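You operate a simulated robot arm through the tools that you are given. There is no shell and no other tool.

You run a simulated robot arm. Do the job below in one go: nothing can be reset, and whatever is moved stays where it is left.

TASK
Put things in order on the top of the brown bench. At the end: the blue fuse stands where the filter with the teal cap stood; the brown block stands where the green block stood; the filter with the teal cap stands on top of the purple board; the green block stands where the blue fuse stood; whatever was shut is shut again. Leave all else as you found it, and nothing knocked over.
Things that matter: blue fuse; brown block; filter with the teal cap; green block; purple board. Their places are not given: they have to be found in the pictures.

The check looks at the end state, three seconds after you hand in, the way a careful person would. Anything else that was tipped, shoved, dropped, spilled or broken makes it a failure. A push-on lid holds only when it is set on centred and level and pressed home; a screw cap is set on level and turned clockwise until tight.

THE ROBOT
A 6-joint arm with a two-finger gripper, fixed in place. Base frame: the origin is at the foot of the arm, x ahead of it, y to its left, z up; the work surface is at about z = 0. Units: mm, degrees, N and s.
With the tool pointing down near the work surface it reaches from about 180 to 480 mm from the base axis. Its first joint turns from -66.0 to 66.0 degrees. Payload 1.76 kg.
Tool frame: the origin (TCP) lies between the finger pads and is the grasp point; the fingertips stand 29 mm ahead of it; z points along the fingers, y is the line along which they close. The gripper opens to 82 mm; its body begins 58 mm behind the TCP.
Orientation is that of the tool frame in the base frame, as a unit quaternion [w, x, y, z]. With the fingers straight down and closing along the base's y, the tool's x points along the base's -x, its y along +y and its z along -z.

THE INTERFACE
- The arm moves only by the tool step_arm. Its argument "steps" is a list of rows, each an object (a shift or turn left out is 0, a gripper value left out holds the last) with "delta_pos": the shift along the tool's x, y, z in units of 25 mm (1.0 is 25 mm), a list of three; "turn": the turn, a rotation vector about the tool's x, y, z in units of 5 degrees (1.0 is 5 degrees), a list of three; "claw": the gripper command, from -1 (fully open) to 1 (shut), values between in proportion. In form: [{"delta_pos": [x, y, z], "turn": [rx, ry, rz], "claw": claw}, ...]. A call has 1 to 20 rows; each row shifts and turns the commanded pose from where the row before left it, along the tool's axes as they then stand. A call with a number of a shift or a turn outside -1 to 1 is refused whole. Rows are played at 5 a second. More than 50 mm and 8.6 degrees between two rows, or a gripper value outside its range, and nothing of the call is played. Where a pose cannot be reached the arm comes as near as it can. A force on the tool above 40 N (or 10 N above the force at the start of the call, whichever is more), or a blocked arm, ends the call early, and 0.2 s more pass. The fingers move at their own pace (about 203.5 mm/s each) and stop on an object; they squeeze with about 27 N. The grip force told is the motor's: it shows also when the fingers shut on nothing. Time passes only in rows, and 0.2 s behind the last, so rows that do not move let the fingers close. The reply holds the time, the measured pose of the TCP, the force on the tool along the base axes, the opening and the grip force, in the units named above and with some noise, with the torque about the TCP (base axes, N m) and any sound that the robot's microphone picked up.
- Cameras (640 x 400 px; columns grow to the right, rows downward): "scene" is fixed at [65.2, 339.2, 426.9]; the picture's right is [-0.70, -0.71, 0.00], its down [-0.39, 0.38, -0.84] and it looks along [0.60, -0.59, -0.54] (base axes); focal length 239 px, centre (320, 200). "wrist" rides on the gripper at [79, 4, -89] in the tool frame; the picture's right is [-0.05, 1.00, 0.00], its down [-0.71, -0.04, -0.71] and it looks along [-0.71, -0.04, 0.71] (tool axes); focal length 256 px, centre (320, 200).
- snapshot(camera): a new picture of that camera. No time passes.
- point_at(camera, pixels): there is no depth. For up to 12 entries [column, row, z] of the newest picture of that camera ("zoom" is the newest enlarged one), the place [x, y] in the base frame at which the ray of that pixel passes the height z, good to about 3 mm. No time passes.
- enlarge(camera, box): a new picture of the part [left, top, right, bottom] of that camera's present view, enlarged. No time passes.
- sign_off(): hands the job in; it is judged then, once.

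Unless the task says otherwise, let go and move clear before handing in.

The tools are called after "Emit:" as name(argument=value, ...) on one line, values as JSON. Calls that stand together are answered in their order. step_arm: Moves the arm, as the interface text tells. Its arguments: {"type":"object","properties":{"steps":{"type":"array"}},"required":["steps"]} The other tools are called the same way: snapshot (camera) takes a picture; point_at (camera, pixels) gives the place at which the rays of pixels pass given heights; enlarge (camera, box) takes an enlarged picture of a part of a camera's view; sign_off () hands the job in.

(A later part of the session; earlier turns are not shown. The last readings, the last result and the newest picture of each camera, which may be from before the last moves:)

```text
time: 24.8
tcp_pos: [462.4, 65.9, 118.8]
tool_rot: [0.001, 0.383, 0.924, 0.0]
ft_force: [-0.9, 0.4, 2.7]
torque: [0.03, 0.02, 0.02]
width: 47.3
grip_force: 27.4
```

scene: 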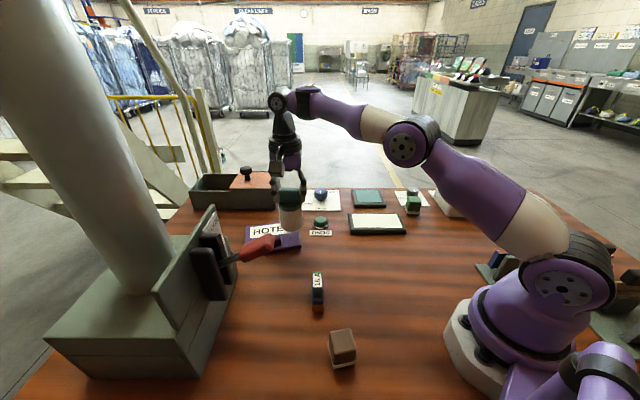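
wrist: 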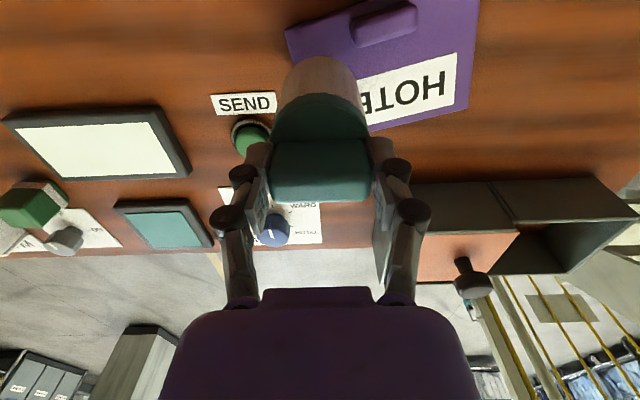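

The reading of +2.7 N shows the filter is just resting on the board. I'll open the fingers and wait for it to settle.

Emit:
step_arm(steps=[{"claw": -0.35}, {"claw": -0.7}, {"claw": -1}, {"claw": -1}])

Emit:
enlarge(camera="wrist", box=[180, 0, 460, 230])

Emit:
enlarge(camera="scene", box=[230, 150, 350, 260])

```text
time: 25.8
tcp_pos: [463.5, 66.0, 118.2]
tool_rot: [0.002, 0.383, 0.924, 0.0]
ft_force: [0.1, -0.6, -1.1]
torque: [0.01, -0.02, -0.04]
width: 82.0
grip_force: 0.0
```

```text
1.74 times, centred on (320, 115) of wrist
```

zoom: 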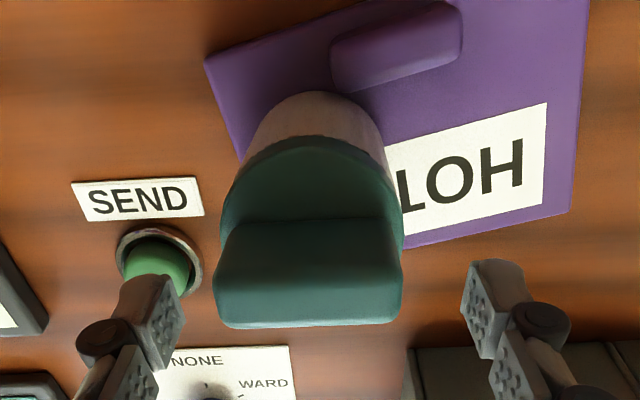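

```text
3.64 times, centred on (290, 205) of scene
```

zoom: 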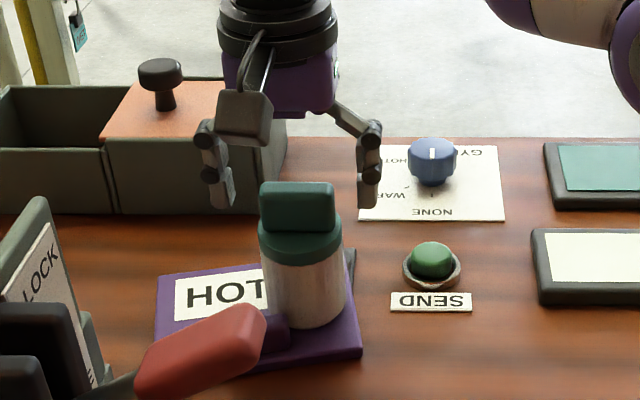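

The gripper is open and the filter stands free, having dropped a few millimetres on release. I'll rise straight up and inspect its stance from above.

Emit:
step_arm(steps=[{"delta_pos": [0, 0, -0.4], "claw": -1}, {"delta_pos": [0, 0, -0.5]}, {"delta_pos": [0.3, 0, -0.7]}, {"delta_pos": [0.7, 0, -0.7]}, {"delta_pos": [0.7, 0, -0.3]}, {"delta_pos": [0, 0, 0]}])

Emit:
snapshot(camera="wrist")

Emit:
enlarge(camera="scene", box=[230, 180, 330, 260])

```text
time: 27.2
tcp_pos: [429.2, 97.0, 181.8]
tool_rot: [0.002, 0.384, 0.923, 0.0]
ft_force: [0.7, 0.1, 0.3]
torque: [-0.02, -0.04, -0.01]
width: 82.0
grip_force: 0.0
out of reach, approached as far as the arm can: row 3
```

```text
taken
```

wrist: 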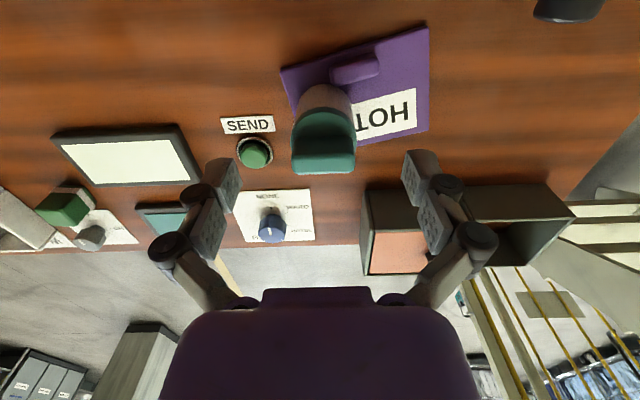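

```text
5.00 times, centred on (280, 220) of scene
```

zoom: 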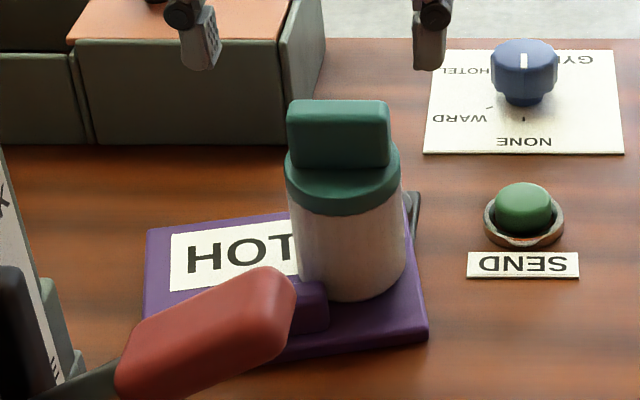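

Emit:
enlarge(camera="wrist", box=[260, 10, 450, 180])

Emit:
enlarge(camera="scene", box=[250, 190, 310, 250])

```text
2.35 times, centred on (355, 95) of wrist
```

zoom: 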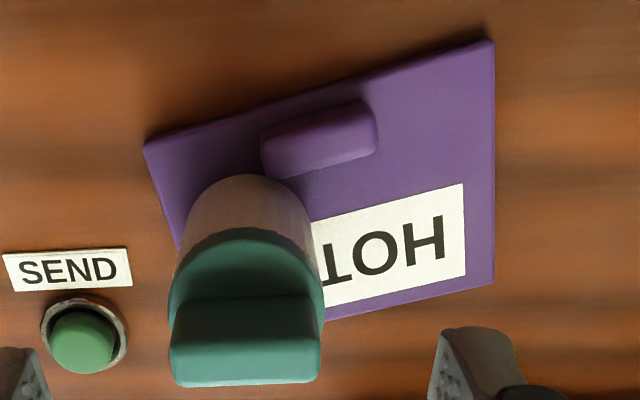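

```text
6.67 times, centred on (280, 220) of scene
```

zoom: 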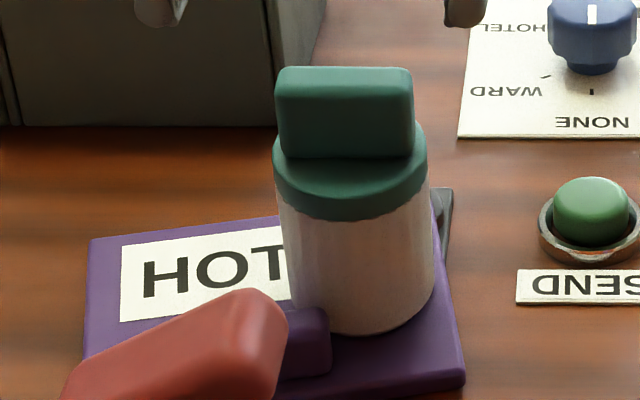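

The filter stands upright on the board, clear of the nub and the pin, and the board hasn't moved. Next is the fuse, but the lever handle overhangs near it, so I'll pull back to a viewpoint that shows both.

Emit:
step_arm(steps=[{"delta_pos": [0.389, -0.736, -0.291], "claw": -1}, {"delta_pos": [0.389, -0.736, -0.291]}, {"delta_pos": [0.389, -0.736, -0.291]}, {"delta_pos": [0.389, -0.736, -0.291]}, {"delta_pos": [0.389, -0.736, -0.291]}, {"delta_pos": [0.389, -0.736, -0.291]}, {"delta_pos": [0.389, -0.736, -0.291]}, {"delta_pos": [0.389, -0.736, -0.291]}, {"delta_pos": [0.389, -0.736, -0.291]}, {"delta_pos": [0.389, -0.736, -0.291]}, {"delta_pos": [0.389, -0.736, -0.291]}, {"turn": [0, 0, -1]}, {"turn": [0, 0, -1]}, {"turn": [0, 0, -1]}, {"turn": [0, 0, -1]}, {"turn": [0, 0, -1]}, {"turn": [0, 0, -1]}, {"turn": [0, 0, -1]}, {"turn": [0, 0, -1]}, {"turn": [0, 0, -1]}])

Emit:
snapshot(camera="wrist")

Emit:
snapshot(camera="scene")

```text
time: 31.4
tcp_pos: [228.2, 35.3, 272.5]
tool_rot: [0.001, -0.002, 1.0, -0.001]
ft_force: [0.2, 0.6, -0.2]
torque: [0.03, -0.03, 0.04]
width: 81.7
grip_force: 0.1
out of reach, approached as far as the arm can: row 1, 5, 6, 7, 11, 12
```

```text
taken
```

wrist: 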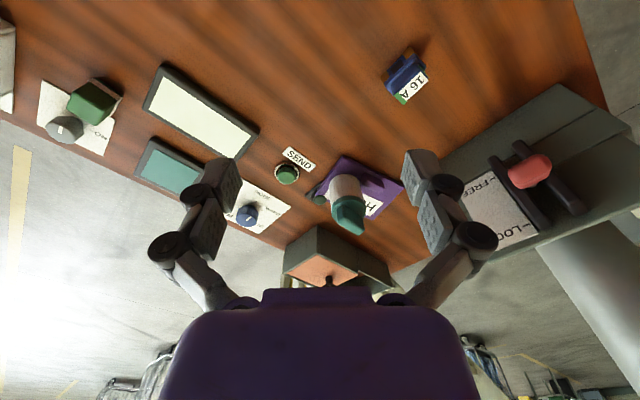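

```text
taken
```

scene: 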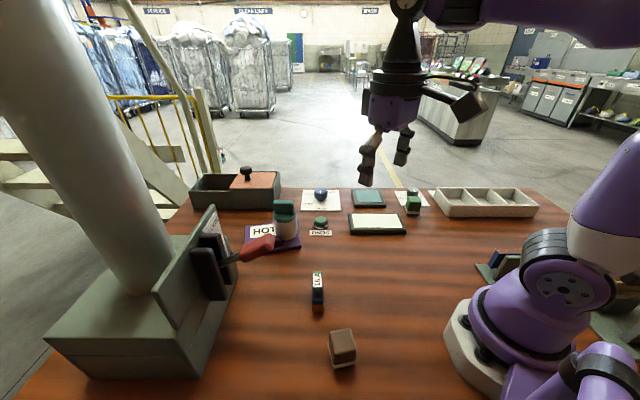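

The fuse is at wrist (405,78) and the lever's red handle at (530,170). I'll enlarge both.

Emit:
enlarge(camera="wrist", box=[360, 30, 460, 120])

Emit:
enlarge(camera="wrist", box=[430, 70, 640, 260])

Emit:
enlarge(camera="scene", box=[280, 255, 370, 325])

Emit:
enlarge(camera="scene", box=[180, 195, 330, 300])

```text
4.44 times, centred on (410, 75) of wrist
```

zoom: 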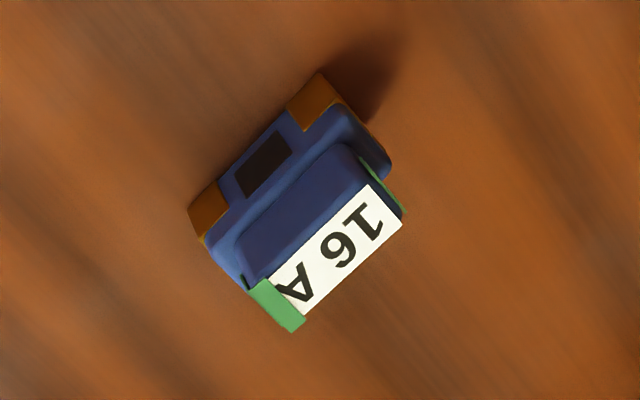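

```text
2.11 times, centred on (535, 165) of wrist
```

zoom: 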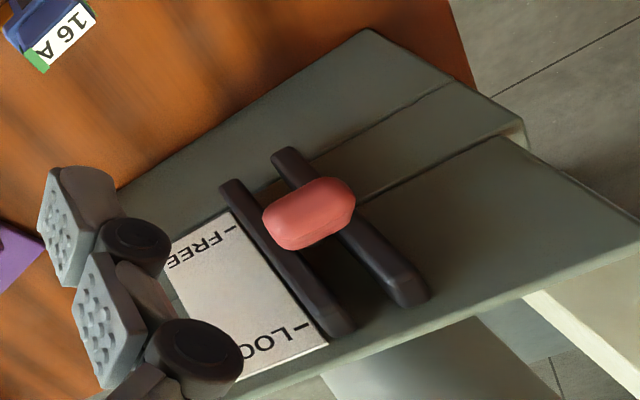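

```text
5.71 times, centred on (325, 290) of scene
```

zoom: 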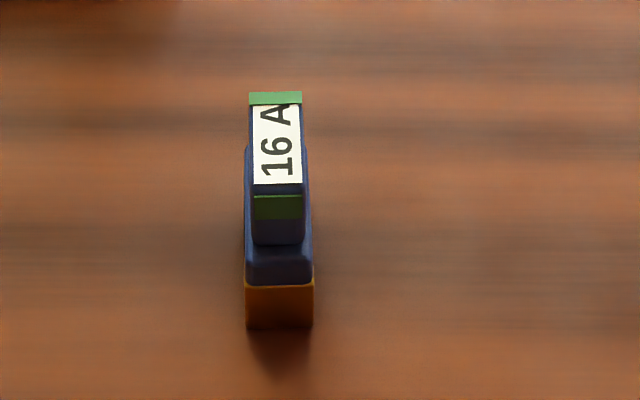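

```text
3.81 times, centred on (255, 248) of scene
```

zoom: 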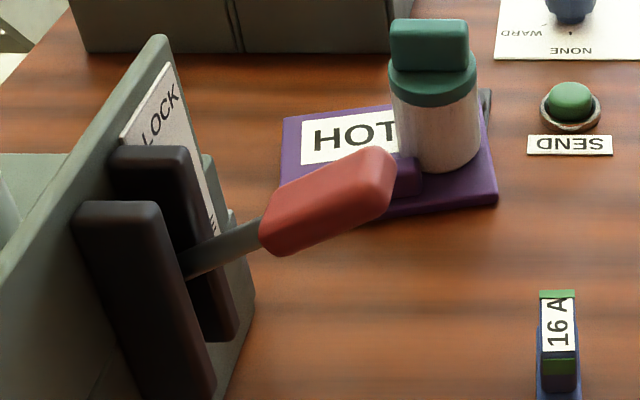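

The fuse's long axis runs along about (0.7,-0.7), so I need the fingers to close along (0.7,0.7). The lever tip triangulates to about (291,206,194), so I'll map the lever's base and the fuse's corners to confirm clearance.

Emit:
point_at(camera="scene", pixels=[[239, 268, 0], [225, 310, 0], [192, 378, 0], [312, 347.5, 0], [323.7, 347.5, 0], [313, 339, 10], [324, 339, 10]])

Emit:
point_at(camera="wrist", pixels=[[381, 76, 0], [411, 47, 0], [381, 76, 5], [411, 47, 5], [404, 104, 45], [430, 79, 45], [390, 93, 40], [420, 66, 40], [442, 160, 0], [521, 89, 40]])

```text
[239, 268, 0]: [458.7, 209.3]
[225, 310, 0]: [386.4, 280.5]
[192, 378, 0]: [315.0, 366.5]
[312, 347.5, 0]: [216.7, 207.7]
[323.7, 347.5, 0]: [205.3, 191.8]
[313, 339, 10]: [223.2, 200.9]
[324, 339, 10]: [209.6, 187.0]
```

```text
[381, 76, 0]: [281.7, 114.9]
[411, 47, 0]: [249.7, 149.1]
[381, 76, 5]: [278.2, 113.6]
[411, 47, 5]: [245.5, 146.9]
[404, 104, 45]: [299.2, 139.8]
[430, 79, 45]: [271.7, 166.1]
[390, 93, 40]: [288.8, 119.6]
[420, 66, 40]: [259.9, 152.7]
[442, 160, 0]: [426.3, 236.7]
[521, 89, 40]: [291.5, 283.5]
```

I mis-scaled one scene pixel set. Combining the wrist and earlier scene rays puts the fuse's base centre near (273,139), about 47 mm long and 20 mm thick. I'll triangulate its top the same way.

Emit:
point_at(camera="wrist", pixels=[[413.6, 86, 40], [413.6, 86, 50], [413.6, 86, 60], [381, 76, 0], [411, 47, 0]])

Emit:
point_at(camera="scene", pixels=[[317.3, 280.4, 40], [317.3, 280.4, 50], [317.3, 280.4, 60], [311.9, 312.4, 0], [323.8, 312.4, 0], [239, 268, 0]])

```text
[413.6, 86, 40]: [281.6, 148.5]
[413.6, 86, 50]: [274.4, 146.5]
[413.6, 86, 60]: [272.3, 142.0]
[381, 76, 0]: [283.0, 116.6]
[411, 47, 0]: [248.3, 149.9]
```

```text
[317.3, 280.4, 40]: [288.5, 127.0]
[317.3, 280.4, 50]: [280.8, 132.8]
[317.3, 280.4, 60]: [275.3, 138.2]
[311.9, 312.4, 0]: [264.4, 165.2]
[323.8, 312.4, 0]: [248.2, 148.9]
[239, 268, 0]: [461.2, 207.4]
```

The fuse's top triangulates to z ≈ 64 at about (272,140). The fingers also seem to extend forward as they close, so I'll measure that in free air before going near the bench.

Emit:
step_arm(steps=[{"claw": 0.3}, {"claw": 0.3}, {"claw": 0.3}])

Emit:
enlarge(camera="wrist", box=[180, 110, 460, 300])

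Emit:
enlarge(camera="scene", box=[330, 60, 460, 200])

```text
time: 32.2
tcp_pos: [230.2, 36.3, 274.6]
tool_rot: [0.001, 0.001, 1.0, -0.002]
ft_force: [0.1, -0.1, 0.2]
torque: [-0.02, 0.0, -0.01]
width: 28.8
grip_force: 0.0
```

```text
2.11 times, centred on (320, 205) of wrist
```

zoom: 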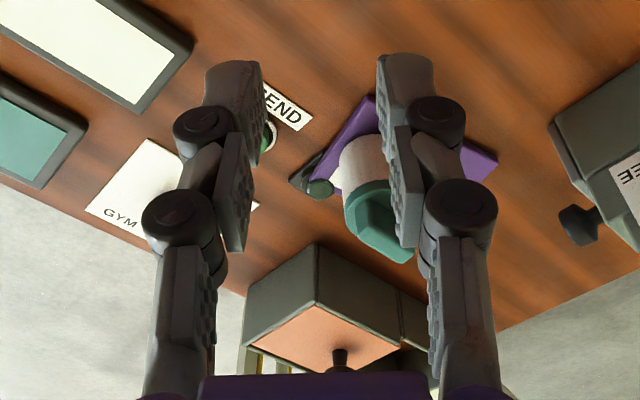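

```text
2.86 times, centred on (395, 130) of scene
```

zoom: 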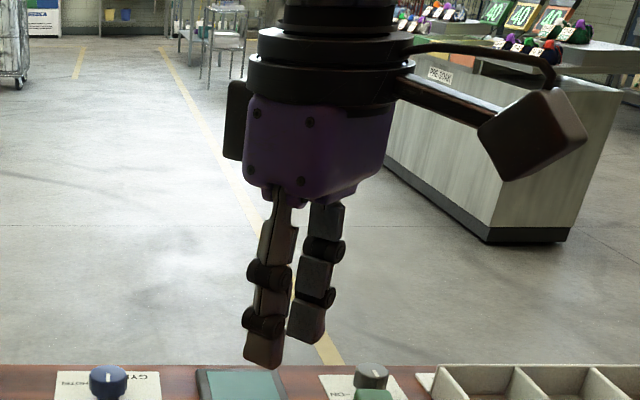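

At 28.8 mm opening the tips sit about 29 mm ahead of the TCP, and less when wide open. I'll pre-shape the fingers to about 42 mm to stay clear of the lever handle, turn the tool 45° and hover above the fuse.

Emit:
step_arm(steps=[{"delta_pos": [-0.334, 0.83, 0], "claw": -0.02}, {"delta_pos": [-0.334, 0.83, 0]}, {"delta_pos": [-0.334, 0.83, 0]}, {"delta_pos": [-0.334, 0.83, 0]}, {"delta_pos": [-0.334, 0.83, 0]}, {"turn": [0, 0, 1]}, {"turn": [0, 0, 1]}, {"turn": [0, 0, 1]}, {"turn": [0, 0, 1]}, {"turn": [0, 0, 1]}, {"turn": [0, 0, 1]}, {"turn": [0, 0, 1]}, {"turn": [0, 0, 1]}, {"turn": [0, 0, 1]}, {"delta_pos": [0, 0, 0.9]}, {"delta_pos": [0, 0, 0.9]}, {"delta_pos": [0, 0, 0.9]}, {"delta_pos": [0, 0, 0.8]}, {"delta_pos": [0, 0, 0]}])

Emit:
snapshot(camera="wrist")

Emit:
snapshot(camera="scene")

```text
time: 36.2
tcp_pos: [272.0, 139.6, 186.0]
tool_rot: [0.002, 0.383, 0.924, -0.002]
ft_force: [0.7, -0.1, 0.0]
torque: [-0.01, 0.0, -0.03]
width: 41.9
grip_force: 0.1
```

```text
taken
```

wrist: 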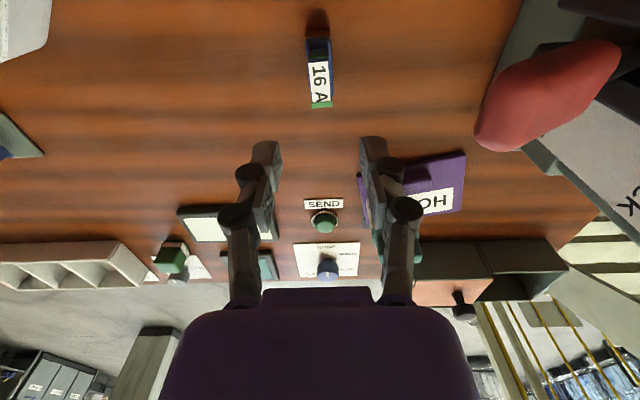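

```text
taken
```

scene: 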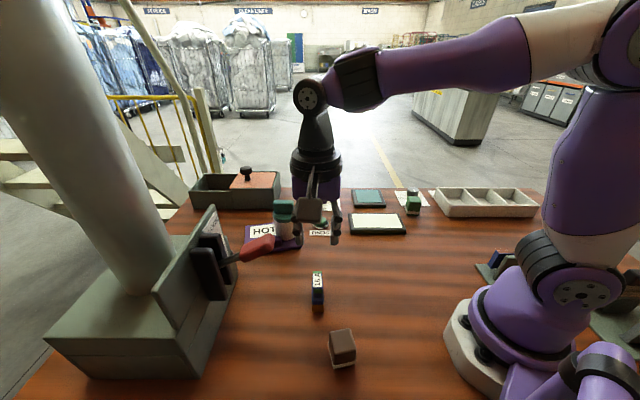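

The fuse lies along the picture's vertical at wrist (319,75), just below the TCP and well aligned. I'll enlarge to fine-tune the centring.

Emit:
enlarge(camera="wrist", box=[264, 0, 376, 120])

Emit:
enlarge(camera="scene", box=[220, 130, 380, 330])

```text
3.33 times, centred on (320, 60) of wrist
```

zoom: 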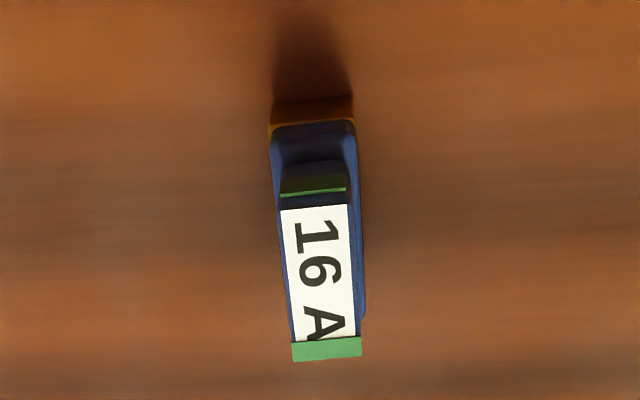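

```text
2.00 times, centred on (300, 230) of scene
```

zoom: 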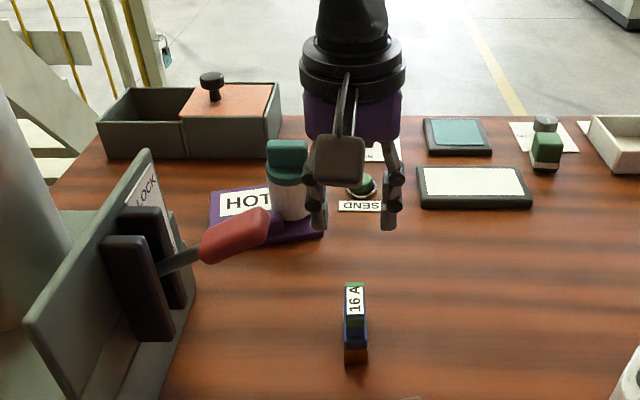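

The fuse is centred within about 1 mm and rotated about 3.5° from the tool. I'll correct the yaw, descend partway and recheck clearance to the lever handle.

Emit:
step_arm(steps=[{"turn": [0, 0, -0.72], "claw": -0.02}, {"delta_pos": [0, 0, 0.7]}, {"delta_pos": [0, 0, 0.8]}, {"delta_pos": [0, 0, 0.8]}, {"delta_pos": [0, 0, 0.7]}, {"delta_pos": [0, 0, 0]}])

Emit:
snapshot(camera="wrist")

Emit:
enlarge(camera="scene", box=[190, 130, 390, 330])

```text
time: 37.6
tcp_pos: [271.3, 139.0, 111.0]
tool_rot: [0.002, 0.354, 0.935, -0.001]
ft_force: [-0.6, -0.4, 0.3]
torque: [0.01, 0.03, 0.03]
width: 41.9
grip_force: 0.1
```

```text
taken
```

wrist: 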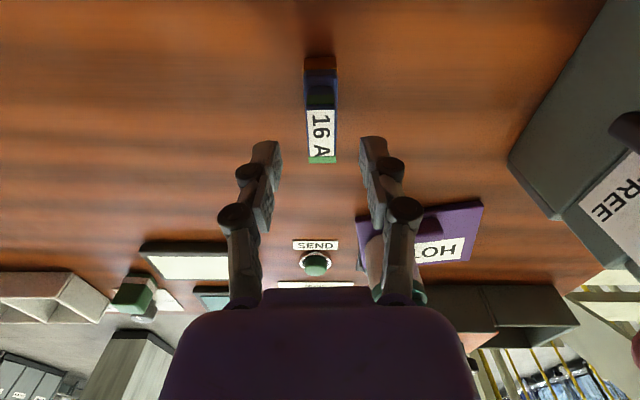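

```text
2.00 times, centred on (290, 230) of scene
```

zoom: 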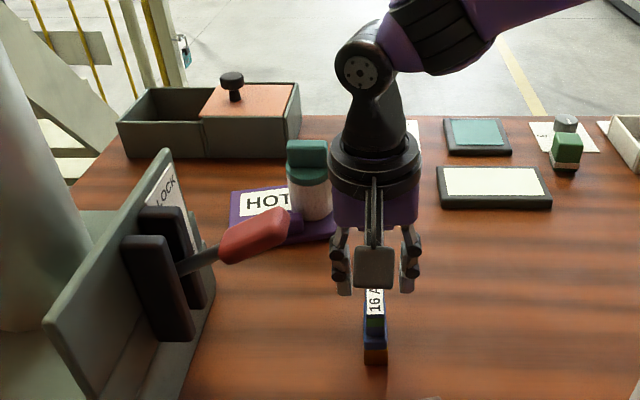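

The alignment is straight and there's about 35 mm of visible gap to the lever handle. I'll descend to z ≈ 39 and check before closing.

Emit:
step_arm(steps=[{"delta_pos": [0, 0, 0.7], "claw": -0.02}, {"delta_pos": [0, 0, 0.8]}, {"delta_pos": [0, 0, 0.8]}, {"delta_pos": [0, 0, 0.58]}, {"delta_pos": [0, 0, 0]}])

Emit:
snapshot(camera="wrist")

Emit:
enlarge(camera="scene", box=[190, 150, 390, 350])

```text
time: 38.8
tcp_pos: [270.0, 137.5, 40.0]
tool_rot: [0.002, 0.353, 0.936, -0.001]
ft_force: [-0.4, 0.2, -0.1]
torque: [0.01, -0.03, -0.01]
width: 41.9
grip_force: 0.1
```

```text
taken
```

wrist: 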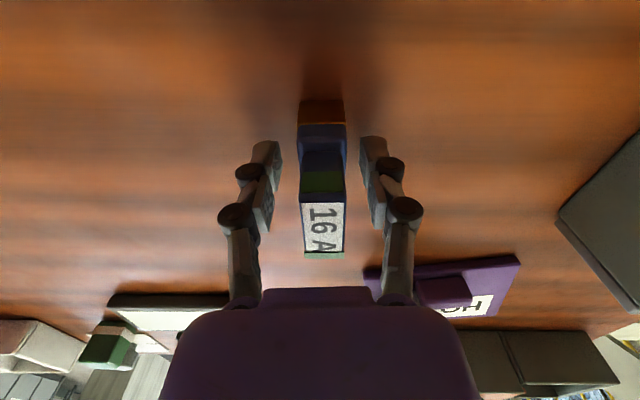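

```text
2.00 times, centred on (290, 250) of scene
```

zoom: 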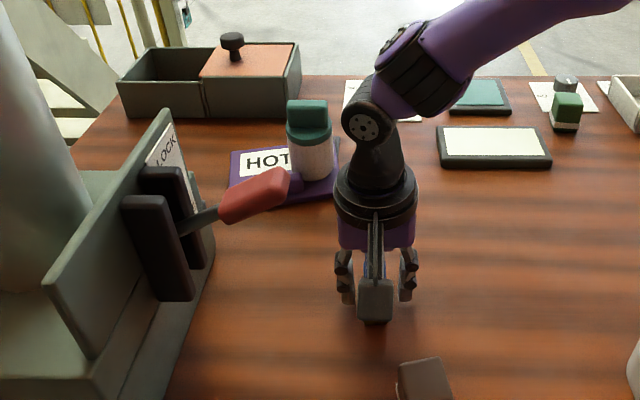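

The fuse sits centred between the pads with no force. Its spot is about (271,138). Closing now.

Emit:
step_arm(steps=[{"claw": 1}, {"claw": 1}, {"claw": 1}])

Emit:
enlarge(camera="wrist", box=[200, 70, 440, 310])

```text
time: 39.6
tcp_pos: [269.6, 138.4, 40.0]
tool_rot: [0.001, 0.353, 0.936, -0.001]
ft_force: [0.0, -0.7, 4.6]
torque: [0.02, -0.06, 0.02]
width: 21.2
grip_force: 27.0
```

```text
1.67 times, centred on (320, 190) of wrist
```

zoom: 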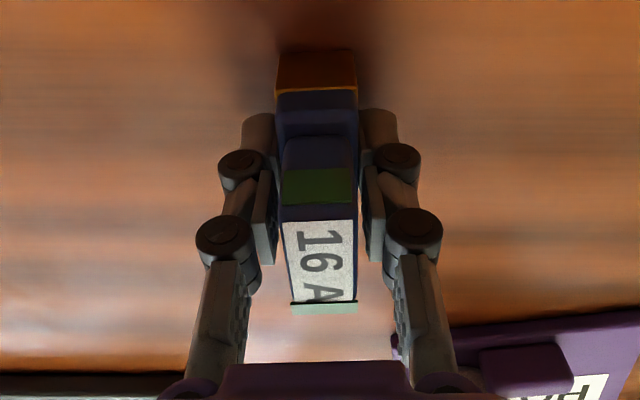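

The grip closed on the fuse's wider base at 21.2 mm. I'll lift slightly to confirm it holds.

Emit:
step_arm(steps=[{"delta_pos": [0, 0, -0.2], "claw": 1}, {"delta_pos": [0, 0, -0.3]}, {"delta_pos": [0, 0, 0]}])

Emit:
snapshot(camera="wrist")

Emit:
enlarge(camera="scene", box=[190, 150, 390, 350])

```text
time: 40.4
tcp_pos: [271.2, 138.0, 52.2]
tool_rot: [0.001, 0.352, 0.936, -0.001]
ft_force: [0.8, 0.1, -1.8]
torque: [0.03, 0.0, 0.04]
width: 21.5
grip_force: 26.9
```

```text
taken
```

wrist: 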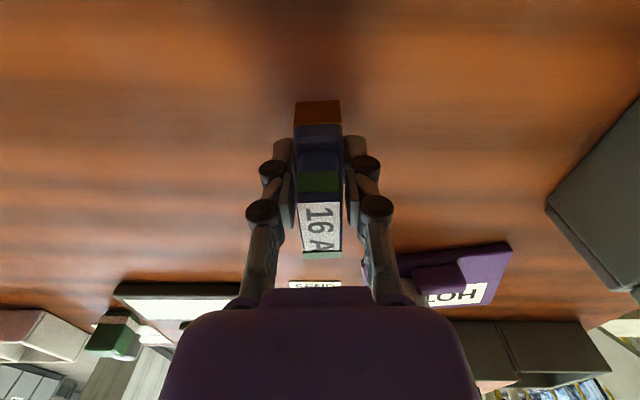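

```text
2.00 times, centred on (290, 250) of scene
```

zoom: 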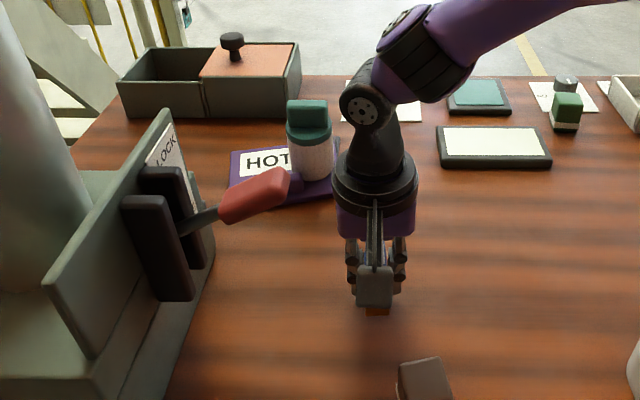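

The fuse is held securely. I'll raise it straight up past the lever, then carry it toward the filter's old spot.

Emit:
step_arm(steps=[{"delta_pos": [0, 0, -0.8], "claw": 1}, {"delta_pos": [0, 0, -1]}, {"delta_pos": [0, 0, -1]}, {"delta_pos": [0, 0, -1]}, {"delta_pos": [0, 0, -1]}, {"delta_pos": [0, 0, -0.8]}, {"delta_pos": [-0.2, -0.45, 0]}, {"delta_pos": [-0.395, -0.876, 0]}, {"delta_pos": [-0.395, -0.876, 0]}, {"delta_pos": [-0.395, -0.876, 0]}, {"delta_pos": [-0.395, -0.876, 0]}, {"delta_pos": [-0.395, -0.876, 0]}, {"delta_pos": [-0.395, -0.876, 0]}, {"delta_pos": [-0.395, -0.876, 0]}, {"delta_pos": [-0.395, -0.876, 0]}, {"delta_pos": [-0.395, -0.876, 0]}, {"delta_pos": [-0.395, -0.876, 0]}, {"delta_pos": [-0.395, -0.876, 0]}, {"delta_pos": [-0.2, -0.45, 0]}, {"delta_pos": [0, 0, 0]}])

Emit:
snapshot(camera="wrist")

Emit:
snapshot(camera="scene")

```text
time: 44.6
tcp_pos: [185.9, -136.5, 194.5]
tool_rot: [0.002, 0.354, 0.935, -0.001]
ft_force: [-1.1, -0.1, -0.3]
torque: [0.04, -0.02, 0.02]
width: 21.0
grip_force: 27.0
```

```text
taken
```

wrist: 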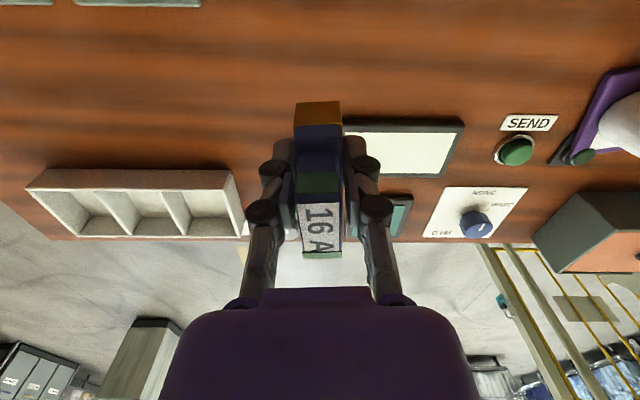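

```text
taken
```

scene: 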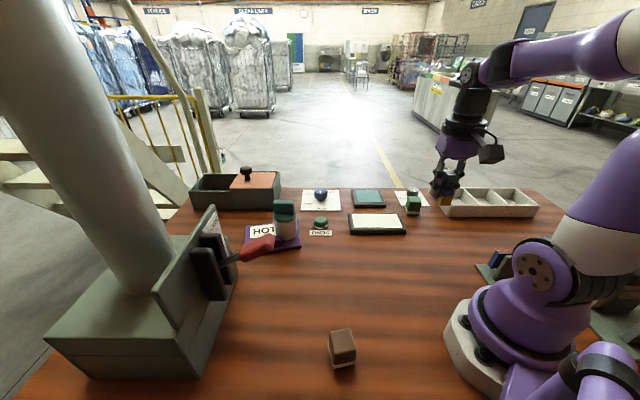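

The fuse is still well held (21 mm). I'll cover the remaining distance to (158.5,-229.5) and descend to about 20 mm above the bench.

Emit:
step_arm(steps=[{"delta_pos": [-0.408, -0.879, 0], "claw": 1}, {"delta_pos": [-0.408, -0.879, 0]}, {"delta_pos": [-0.408, -0.879, 0]}, {"delta_pos": [-0.408, -0.879, 0]}, {"delta_pos": [0, 0, 0.5]}, {"delta_pos": [0, 0, 1]}, {"delta_pos": [0, 0, 1]}, {"delta_pos": [0, 0, 1]}, {"delta_pos": [0, 0, 1]}, {"delta_pos": [0, 0, 0.8]}, {"delta_pos": [0, 0, 0]}])

Emit:
snapshot(camera="wrist")

Emit:
enlarge(camera="scene", box=[400, 150, 540, 270])

```text
time: 47.0
tcp_pos: [158.4, -227.9, 60.9]
tool_rot: [0.001, 0.353, 0.936, -0.001]
ft_force: [0.1, -0.1, -0.4]
torque: [-0.02, -0.03, 0.0]
width: 21.0
grip_force: 26.8
```

```text
taken
```

wrist: 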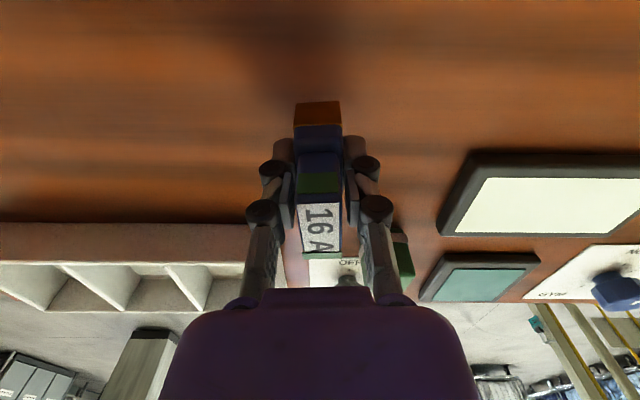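

```text
3.33 times, centred on (470, 210) of scene
```

zoom: 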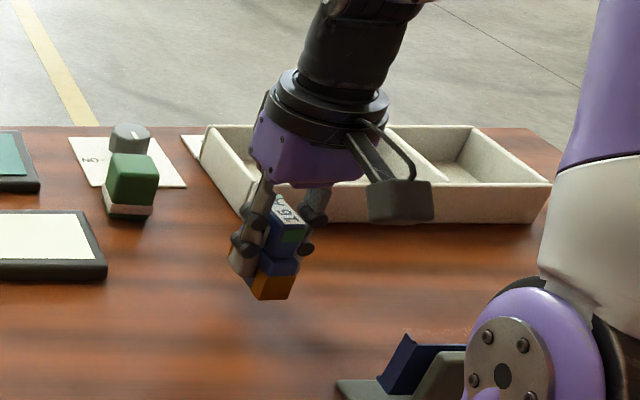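

The fuse is about 20 mm above the bench at the target. I'll lower it to just above contact, then ease it down.

Emit:
step_arm(steps=[{"delta_pos": [0, 0, 0.4], "claw": 1}, {"delta_pos": [0, 0, 0.3]}, {"delta_pos": [0, 0, 0]}])

Emit:
step_arm(steps=[{"delta_pos": [0, 0, 0.07], "claw": 1}, {"delta_pos": [0, 0, 0]}])

```text
time: 47.8
tcp_pos: [158.4, -230.0, 43.4]
tool_rot: [0.002, 0.353, 0.936, -0.001]
ft_force: [-0.4, 0.0, -1.0]
torque: [-0.01, 0.01, 0.05]
width: 20.8
grip_force: 26.9
```

```text
time: 48.4
tcp_pos: [159.2, -229.7, 41.8]
tool_rot: [0.002, 0.354, 0.935, -0.001]
ft_force: [-0.3, -0.3, -0.7]
torque: [-0.01, -0.01, -0.01]
width: 20.9
grip_force: 26.5
```

Emit:
step_arm(steps=[{"delta_pos": [0, 0, 0.05], "claw": 1}, {"delta_pos": [0, 0, 0]}])

Emit:
step_arm(steps=[{"delta_pos": [0, 0, 0.04], "claw": 1}, {"delta_pos": [0, 0, 0]}])

```text
time: 49.0
tcp_pos: [158.4, -230.7, 40.5]
tool_rot: [0.001, 0.354, 0.935, -0.001]
ft_force: [-0.5, -0.1, 0.5]
torque: [0.01, -0.03, 0.01]
width: 20.9
grip_force: 26.9
```

```text
time: 49.6
tcp_pos: [159.5, -230.9, 40.0]
tool_rot: [0.001, 0.353, 0.936, -0.001]
ft_force: [-4.5, 7.3, 24.4]
torque: [0.19, 0.13, 0.01]
width: 21.1
grip_force: 27.0
```

It's firmly in contact with the bench (24 N). I'll ease off slightly, open and let it settle.

Emit:
step_arm(steps=[{"delta_pos": [0, 0, -0.03], "claw": 1}, {"claw": 0.3}, {"claw": -0.2}, {"claw": -0.2}])

Emit:
snapshot(camera="wrist")

Emit:
enlarge(camera="scene", box=[400, 150, 540, 270])

```text
time: 50.6
tcp_pos: [159.3, -230.1, 39.9]
tool_rot: [0.001, 0.354, 0.935, -0.001]
ft_force: [-0.3, 0.3, 0.5]
torque: [0.01, -0.02, -0.02]
width: 49.1
grip_force: 0.0
```

```text
taken
```

wrist: 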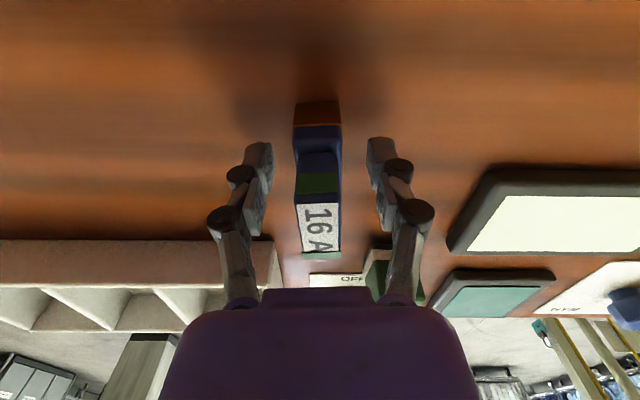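

```text
3.33 times, centred on (470, 210) of scene
```

zoom: 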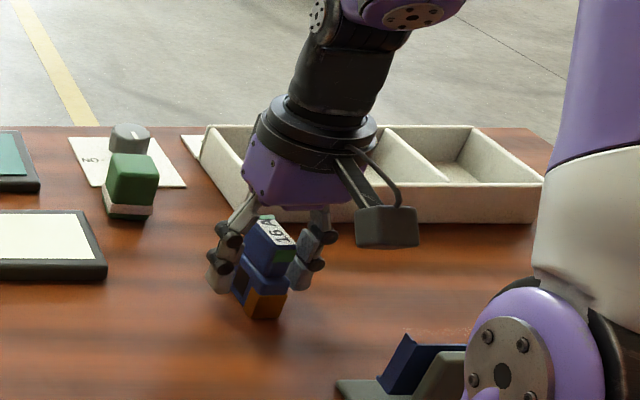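

The fuse stands upright where the filter was. I'll rise clear and move to view the green block up close.

Emit:
step_arm(steps=[{"delta_pos": [0, 0, -0.5], "claw": -0.2}, {"delta_pos": [0, 0, -1]}, {"delta_pos": [0, 0, -1]}, {"delta_pos": [0, 0, -1]}, {"delta_pos": [0, 0, -1]}, {"delta_pos": [0, 0, -1]}, {"delta_pos": [0, 0, -0.5]}, {"delta_pos": [-0.21, 0.893, 0]}, {"delta_pos": [-0.21, 0.893, 0]}, {"delta_pos": [-0.21, 0.893, 0]}, {"delta_pos": [0, 0, 0]}])

Emit:
snapshot(camera="wrist")

Emit:
snapshot(camera="scene")

```text
time: 53.0
tcp_pos: [214.7, -191.2, 188.3]
tool_rot: [0.002, 0.354, 0.935, 0.0]
ft_force: [-0.5, 0.6, -0.1]
torque: [0.02, -0.01, 0.0]
width: 49.1
grip_force: 0.2
```

```text
taken
```

wrist: 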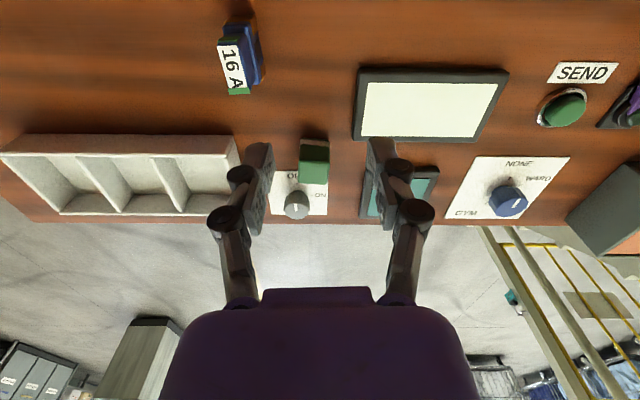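

```text
taken
```

scene: 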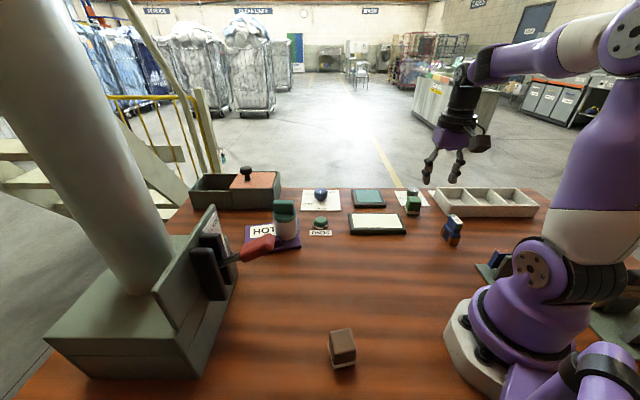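

The fuse stands alone at scene (453,230). The green block is at wrist (313,162), directly in front of the grey knob at (297,203). I'll enlarge it in both cameras.

Emit:
enlarge(camera="wrist", box=[265, 120, 361, 220])

Emit:
enlarge(camera="scene", box=[385, 180, 475, 255])

```text
4.00 times, centred on (313, 170) of wrist
```

zoom: 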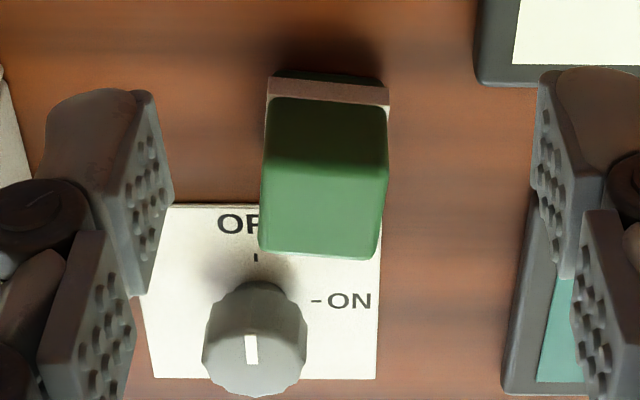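

```text
5.33 times, centred on (430, 218) of scene
```

zoom: 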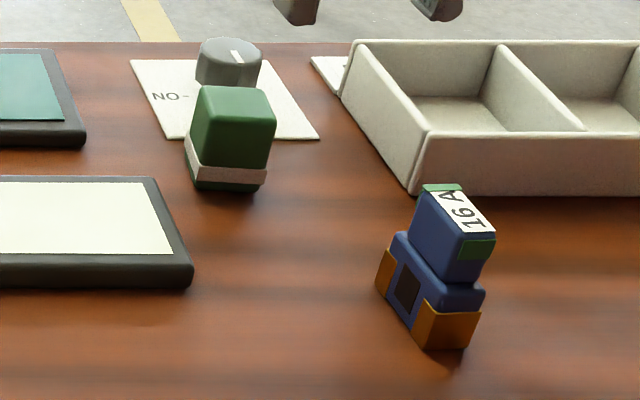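

I'll triangulate the green block's base edge and top face from both views.

Emit:
point_at(camera="wrist", pixels=[[301, 138.5, 0], [329, 140, 0], [314, 172, 40], [314, 172, 50], [314, 172, 60], [297.5, 182, 50], [328.5, 185, 50], [300, 160.5, 50], [330, 161.5, 50], [297, 200, 20]])

Emit:
point_at(camera="scene", pixels=[[414.1, 199.6, 40], [414.1, 199.6, 50], [414.1, 199.6, 60], [405, 213, 0], [419.8, 216.3, 0], [419.8, 212, 10], [413.2, 188, 20], [413.2, 188, 30]])

```text
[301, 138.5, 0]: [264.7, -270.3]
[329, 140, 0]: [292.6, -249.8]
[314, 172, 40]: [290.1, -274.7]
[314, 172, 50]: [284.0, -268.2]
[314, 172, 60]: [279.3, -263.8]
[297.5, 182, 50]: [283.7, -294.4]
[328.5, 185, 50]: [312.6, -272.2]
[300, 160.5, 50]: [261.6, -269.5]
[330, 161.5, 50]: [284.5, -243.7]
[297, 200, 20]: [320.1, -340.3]
```

```text
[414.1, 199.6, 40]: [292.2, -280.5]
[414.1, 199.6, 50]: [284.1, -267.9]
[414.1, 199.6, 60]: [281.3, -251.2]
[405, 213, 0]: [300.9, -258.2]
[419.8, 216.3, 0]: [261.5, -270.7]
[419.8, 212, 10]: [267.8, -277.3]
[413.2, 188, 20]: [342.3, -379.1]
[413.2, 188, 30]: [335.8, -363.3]
```

The green block is about 35 mm square and 50 mm tall, centred near (286,-271) and rotated about 8° from the tool. I'll turn to match, pre-open to 60 mm and hover above it.

Emit:
step_arm(steps=[{"turn": [0, 0, 0.8], "claw": -0.458}, {"turn": [0, 0, 0.8]}, {"delta_pos": [-0.858, 0.019, 0]}, {"delta_pos": [-0.858, 0.019, 0]}, {"delta_pos": [-0.858, 0.019, 0]}, {"delta_pos": [-0.858, 0.019, 0]}, {"delta_pos": [-0.858, 0.019, 0]}, {"delta_pos": [0, 0, 0.8]}, {"delta_pos": [0, 0, 0.8]}, {"delta_pos": [0, 0, 0.8]}, {"delta_pos": [0, 0, 0]}])

Emit:
snapshot(camera="wrist")

Emit:
enlarge(camera="scene", box=[370, 120, 490, 240])

```text
time: 55.4
tcp_pos: [287.8, -270.4, 129.4]
tool_rot: [0.001, 0.418, 0.909, -0.001]
ft_force: [0.1, -0.7, 0.4]
torque: [0.04, -0.02, 0.0]
width: 59.7
grip_force: 0.0
```

```text
taken
```

wrist: 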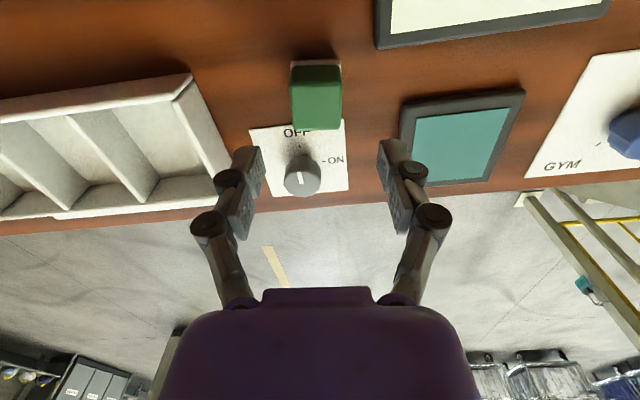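

```text
3.33 times, centred on (430, 180) of scene
```

zoom: 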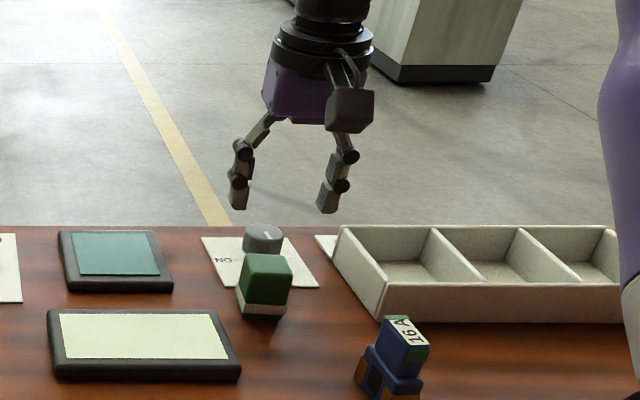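

The block is almost below the TCP at wrist (316,95). I'll enlarge for the final centring check.

Emit:
enlarge(camera="wrist", box=[256, 40, 376, 150])

```text
3.64 times, centred on (316, 95) of wrist
```

zoom: 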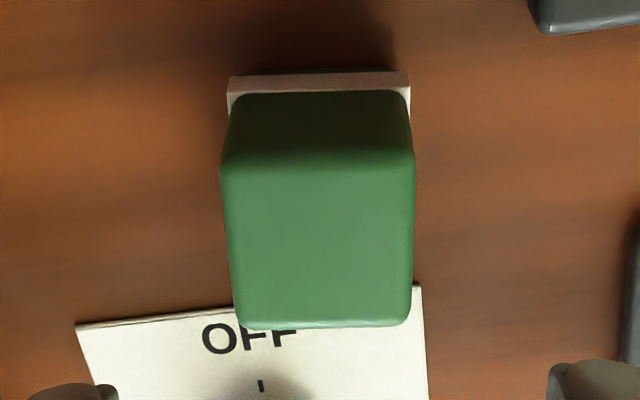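

The block is about 2.7 mm to the left of the grip line and well aligned in angle, so its centre is at about (285.8,-272.2). I'll correct and descend to z ≈ 46.

Emit:
step_arm(steps=[{"delta_pos": [0, -0.108, 0], "claw": -0.458}, {"delta_pos": [0, 0, 0.8]}, {"delta_pos": [0, 0, 0.9]}, {"delta_pos": [0, 0, 0.9]}, {"delta_pos": [0, 0, 0.72]}, {"delta_pos": [0, 0, 0]}])

Emit:
snapshot(camera="wrist")

Emit:
enlarge(camera="scene", box=[370, 140, 470, 240])

```text
time: 56.8
tcp_pos: [284.9, -271.5, 45.9]
tool_rot: [0.002, 0.418, 0.909, -0.001]
ft_force: [0.1, 0.1, -0.3]
torque: [0.03, 0.0, 0.02]
width: 59.8
grip_force: 0.0
```

```text
taken
```

wrist: 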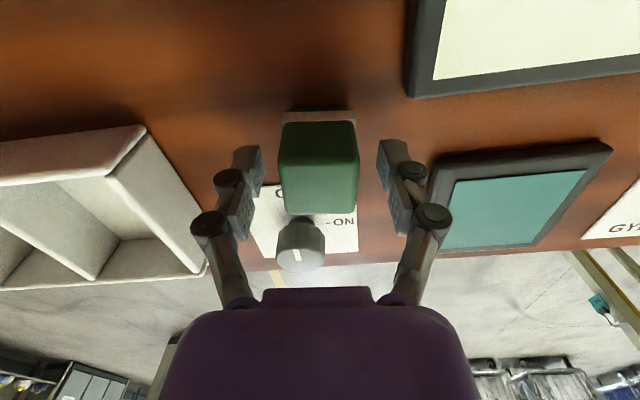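

```text
4.00 times, centred on (420, 190) of scene
```

zoom: 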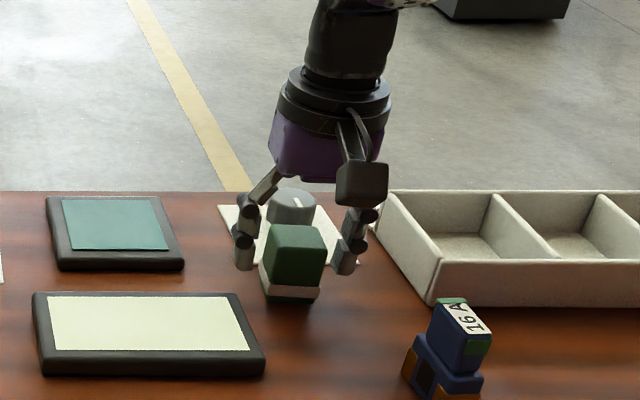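

The block is centred between the pads and clear of the tray and knob. Closing.

Emit:
step_arm(steps=[{"claw": 1}, {"claw": 1}, {"claw": 1}])

Emit:
enlarge(camera="wrist", box=[200, 70, 440, 310])

```text
time: 57.6
tcp_pos: [287.2, -271.5, 45.9]
tool_rot: [0.003, 0.418, 0.908, -0.001]
ft_force: [0.1, -1.8, 6.2]
torque: [-0.07, -0.07, -0.04]
width: 35.0
grip_force: 27.0
```

```text
1.67 times, centred on (320, 190) of wrist
```

zoom: 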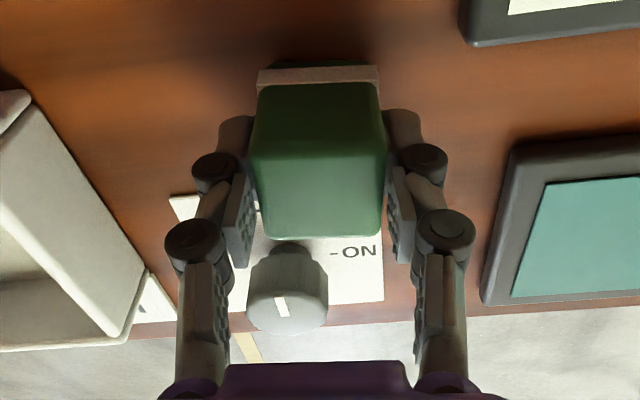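

The grip is on at 35 mm. I'll lift slowly and verify.

Emit:
step_arm(steps=[{"delta_pos": [0, 0, -0.2], "claw": 1}, {"delta_pos": [0, 0, -0.4]}, {"delta_pos": [0, 0, -0.4]}, {"delta_pos": [0, 0, 0]}])

Emit:
enlarge(camera="wrist", box=[200, 70, 440, 310])

Emit:
enlarge(camera="scene", box=[370, 140, 470, 240])

```text
time: 58.6
tcp_pos: [285.5, -272.2, 71.5]
tool_rot: [0.001, 0.418, 0.909, 0.0]
ft_force: [0.0, 1.0, 0.3]
torque: [-0.02, 0.0, -0.01]
width: 35.0
grip_force: 27.3
```

```text
1.67 times, centred on (320, 190) of wrist
```

zoom: 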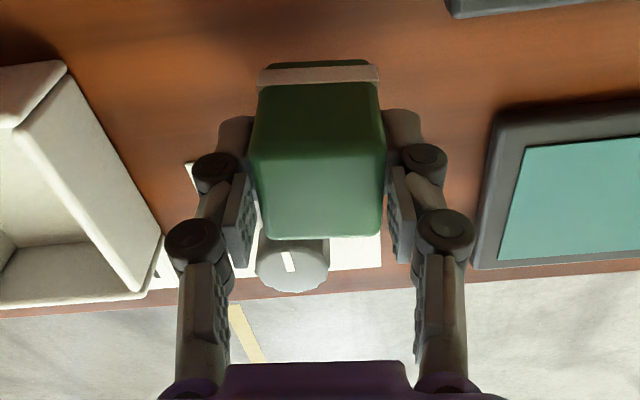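

```text
4.00 times, centred on (420, 190) of scene
```

zoom: 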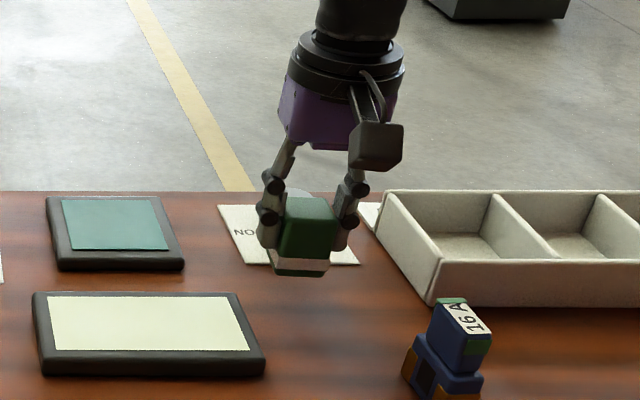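

The block is lifted cleanly. I'll raise it, turn slightly to match the fuse's orientation and carry it toward the fuse's old spot.

Emit:
step_arm(steps=[{"delta_pos": [0, 0, -0.8], "claw": 1}, {"delta_pos": [0, 0, -1]}, {"delta_pos": [0, 0, -1]}, {"delta_pos": [0, 0, -1]}, {"delta_pos": [0, 0, -1]}, {"turn": [0, 0, -0.6]}, {"turn": [0, 0, -0.6]}, {"delta_pos": [0.325, 0.321, 0]}, {"delta_pos": [0.65, 0.642, 0]}, {"delta_pos": [0.65, 0.642, 0]}, {"delta_pos": [0.65, 0.642, 0]}, {"delta_pos": [0.65, 0.642, 0]}, {"delta_pos": [0.65, 0.642, 0]}, {"delta_pos": [0.65, 0.642, 0]}, {"delta_pos": [0.65, 0.642, 0]}, {"delta_pos": [0.65, 0.642, 0]}, {"delta_pos": [0.65, 0.642, 0]}, {"delta_pos": [0.65, 0.642, 0]}, {"delta_pos": [0.325, 0.321, 0]}, {"delta_pos": [0, 0, 0]}])

Emit:
snapshot(camera="scene")

```text
time: 62.8
tcp_pos: [276.5, -21.5, 191.6]
tool_rot: [0.001, 0.369, 0.929, -0.001]
ft_force: [-1.0, -0.7, -0.8]
torque: [0.02, -0.03, -0.01]
width: 35.1
grip_force: 27.4
```

```text
taken
```

scene: 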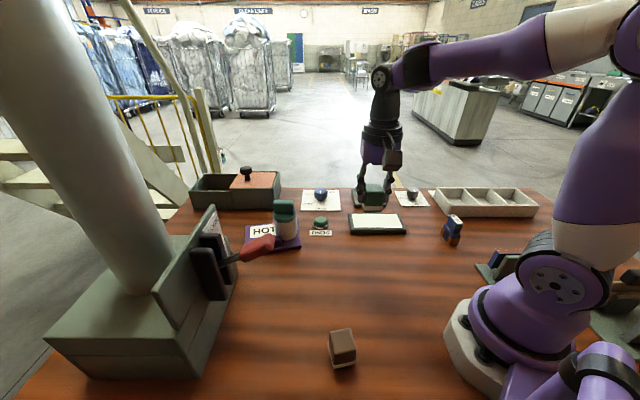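

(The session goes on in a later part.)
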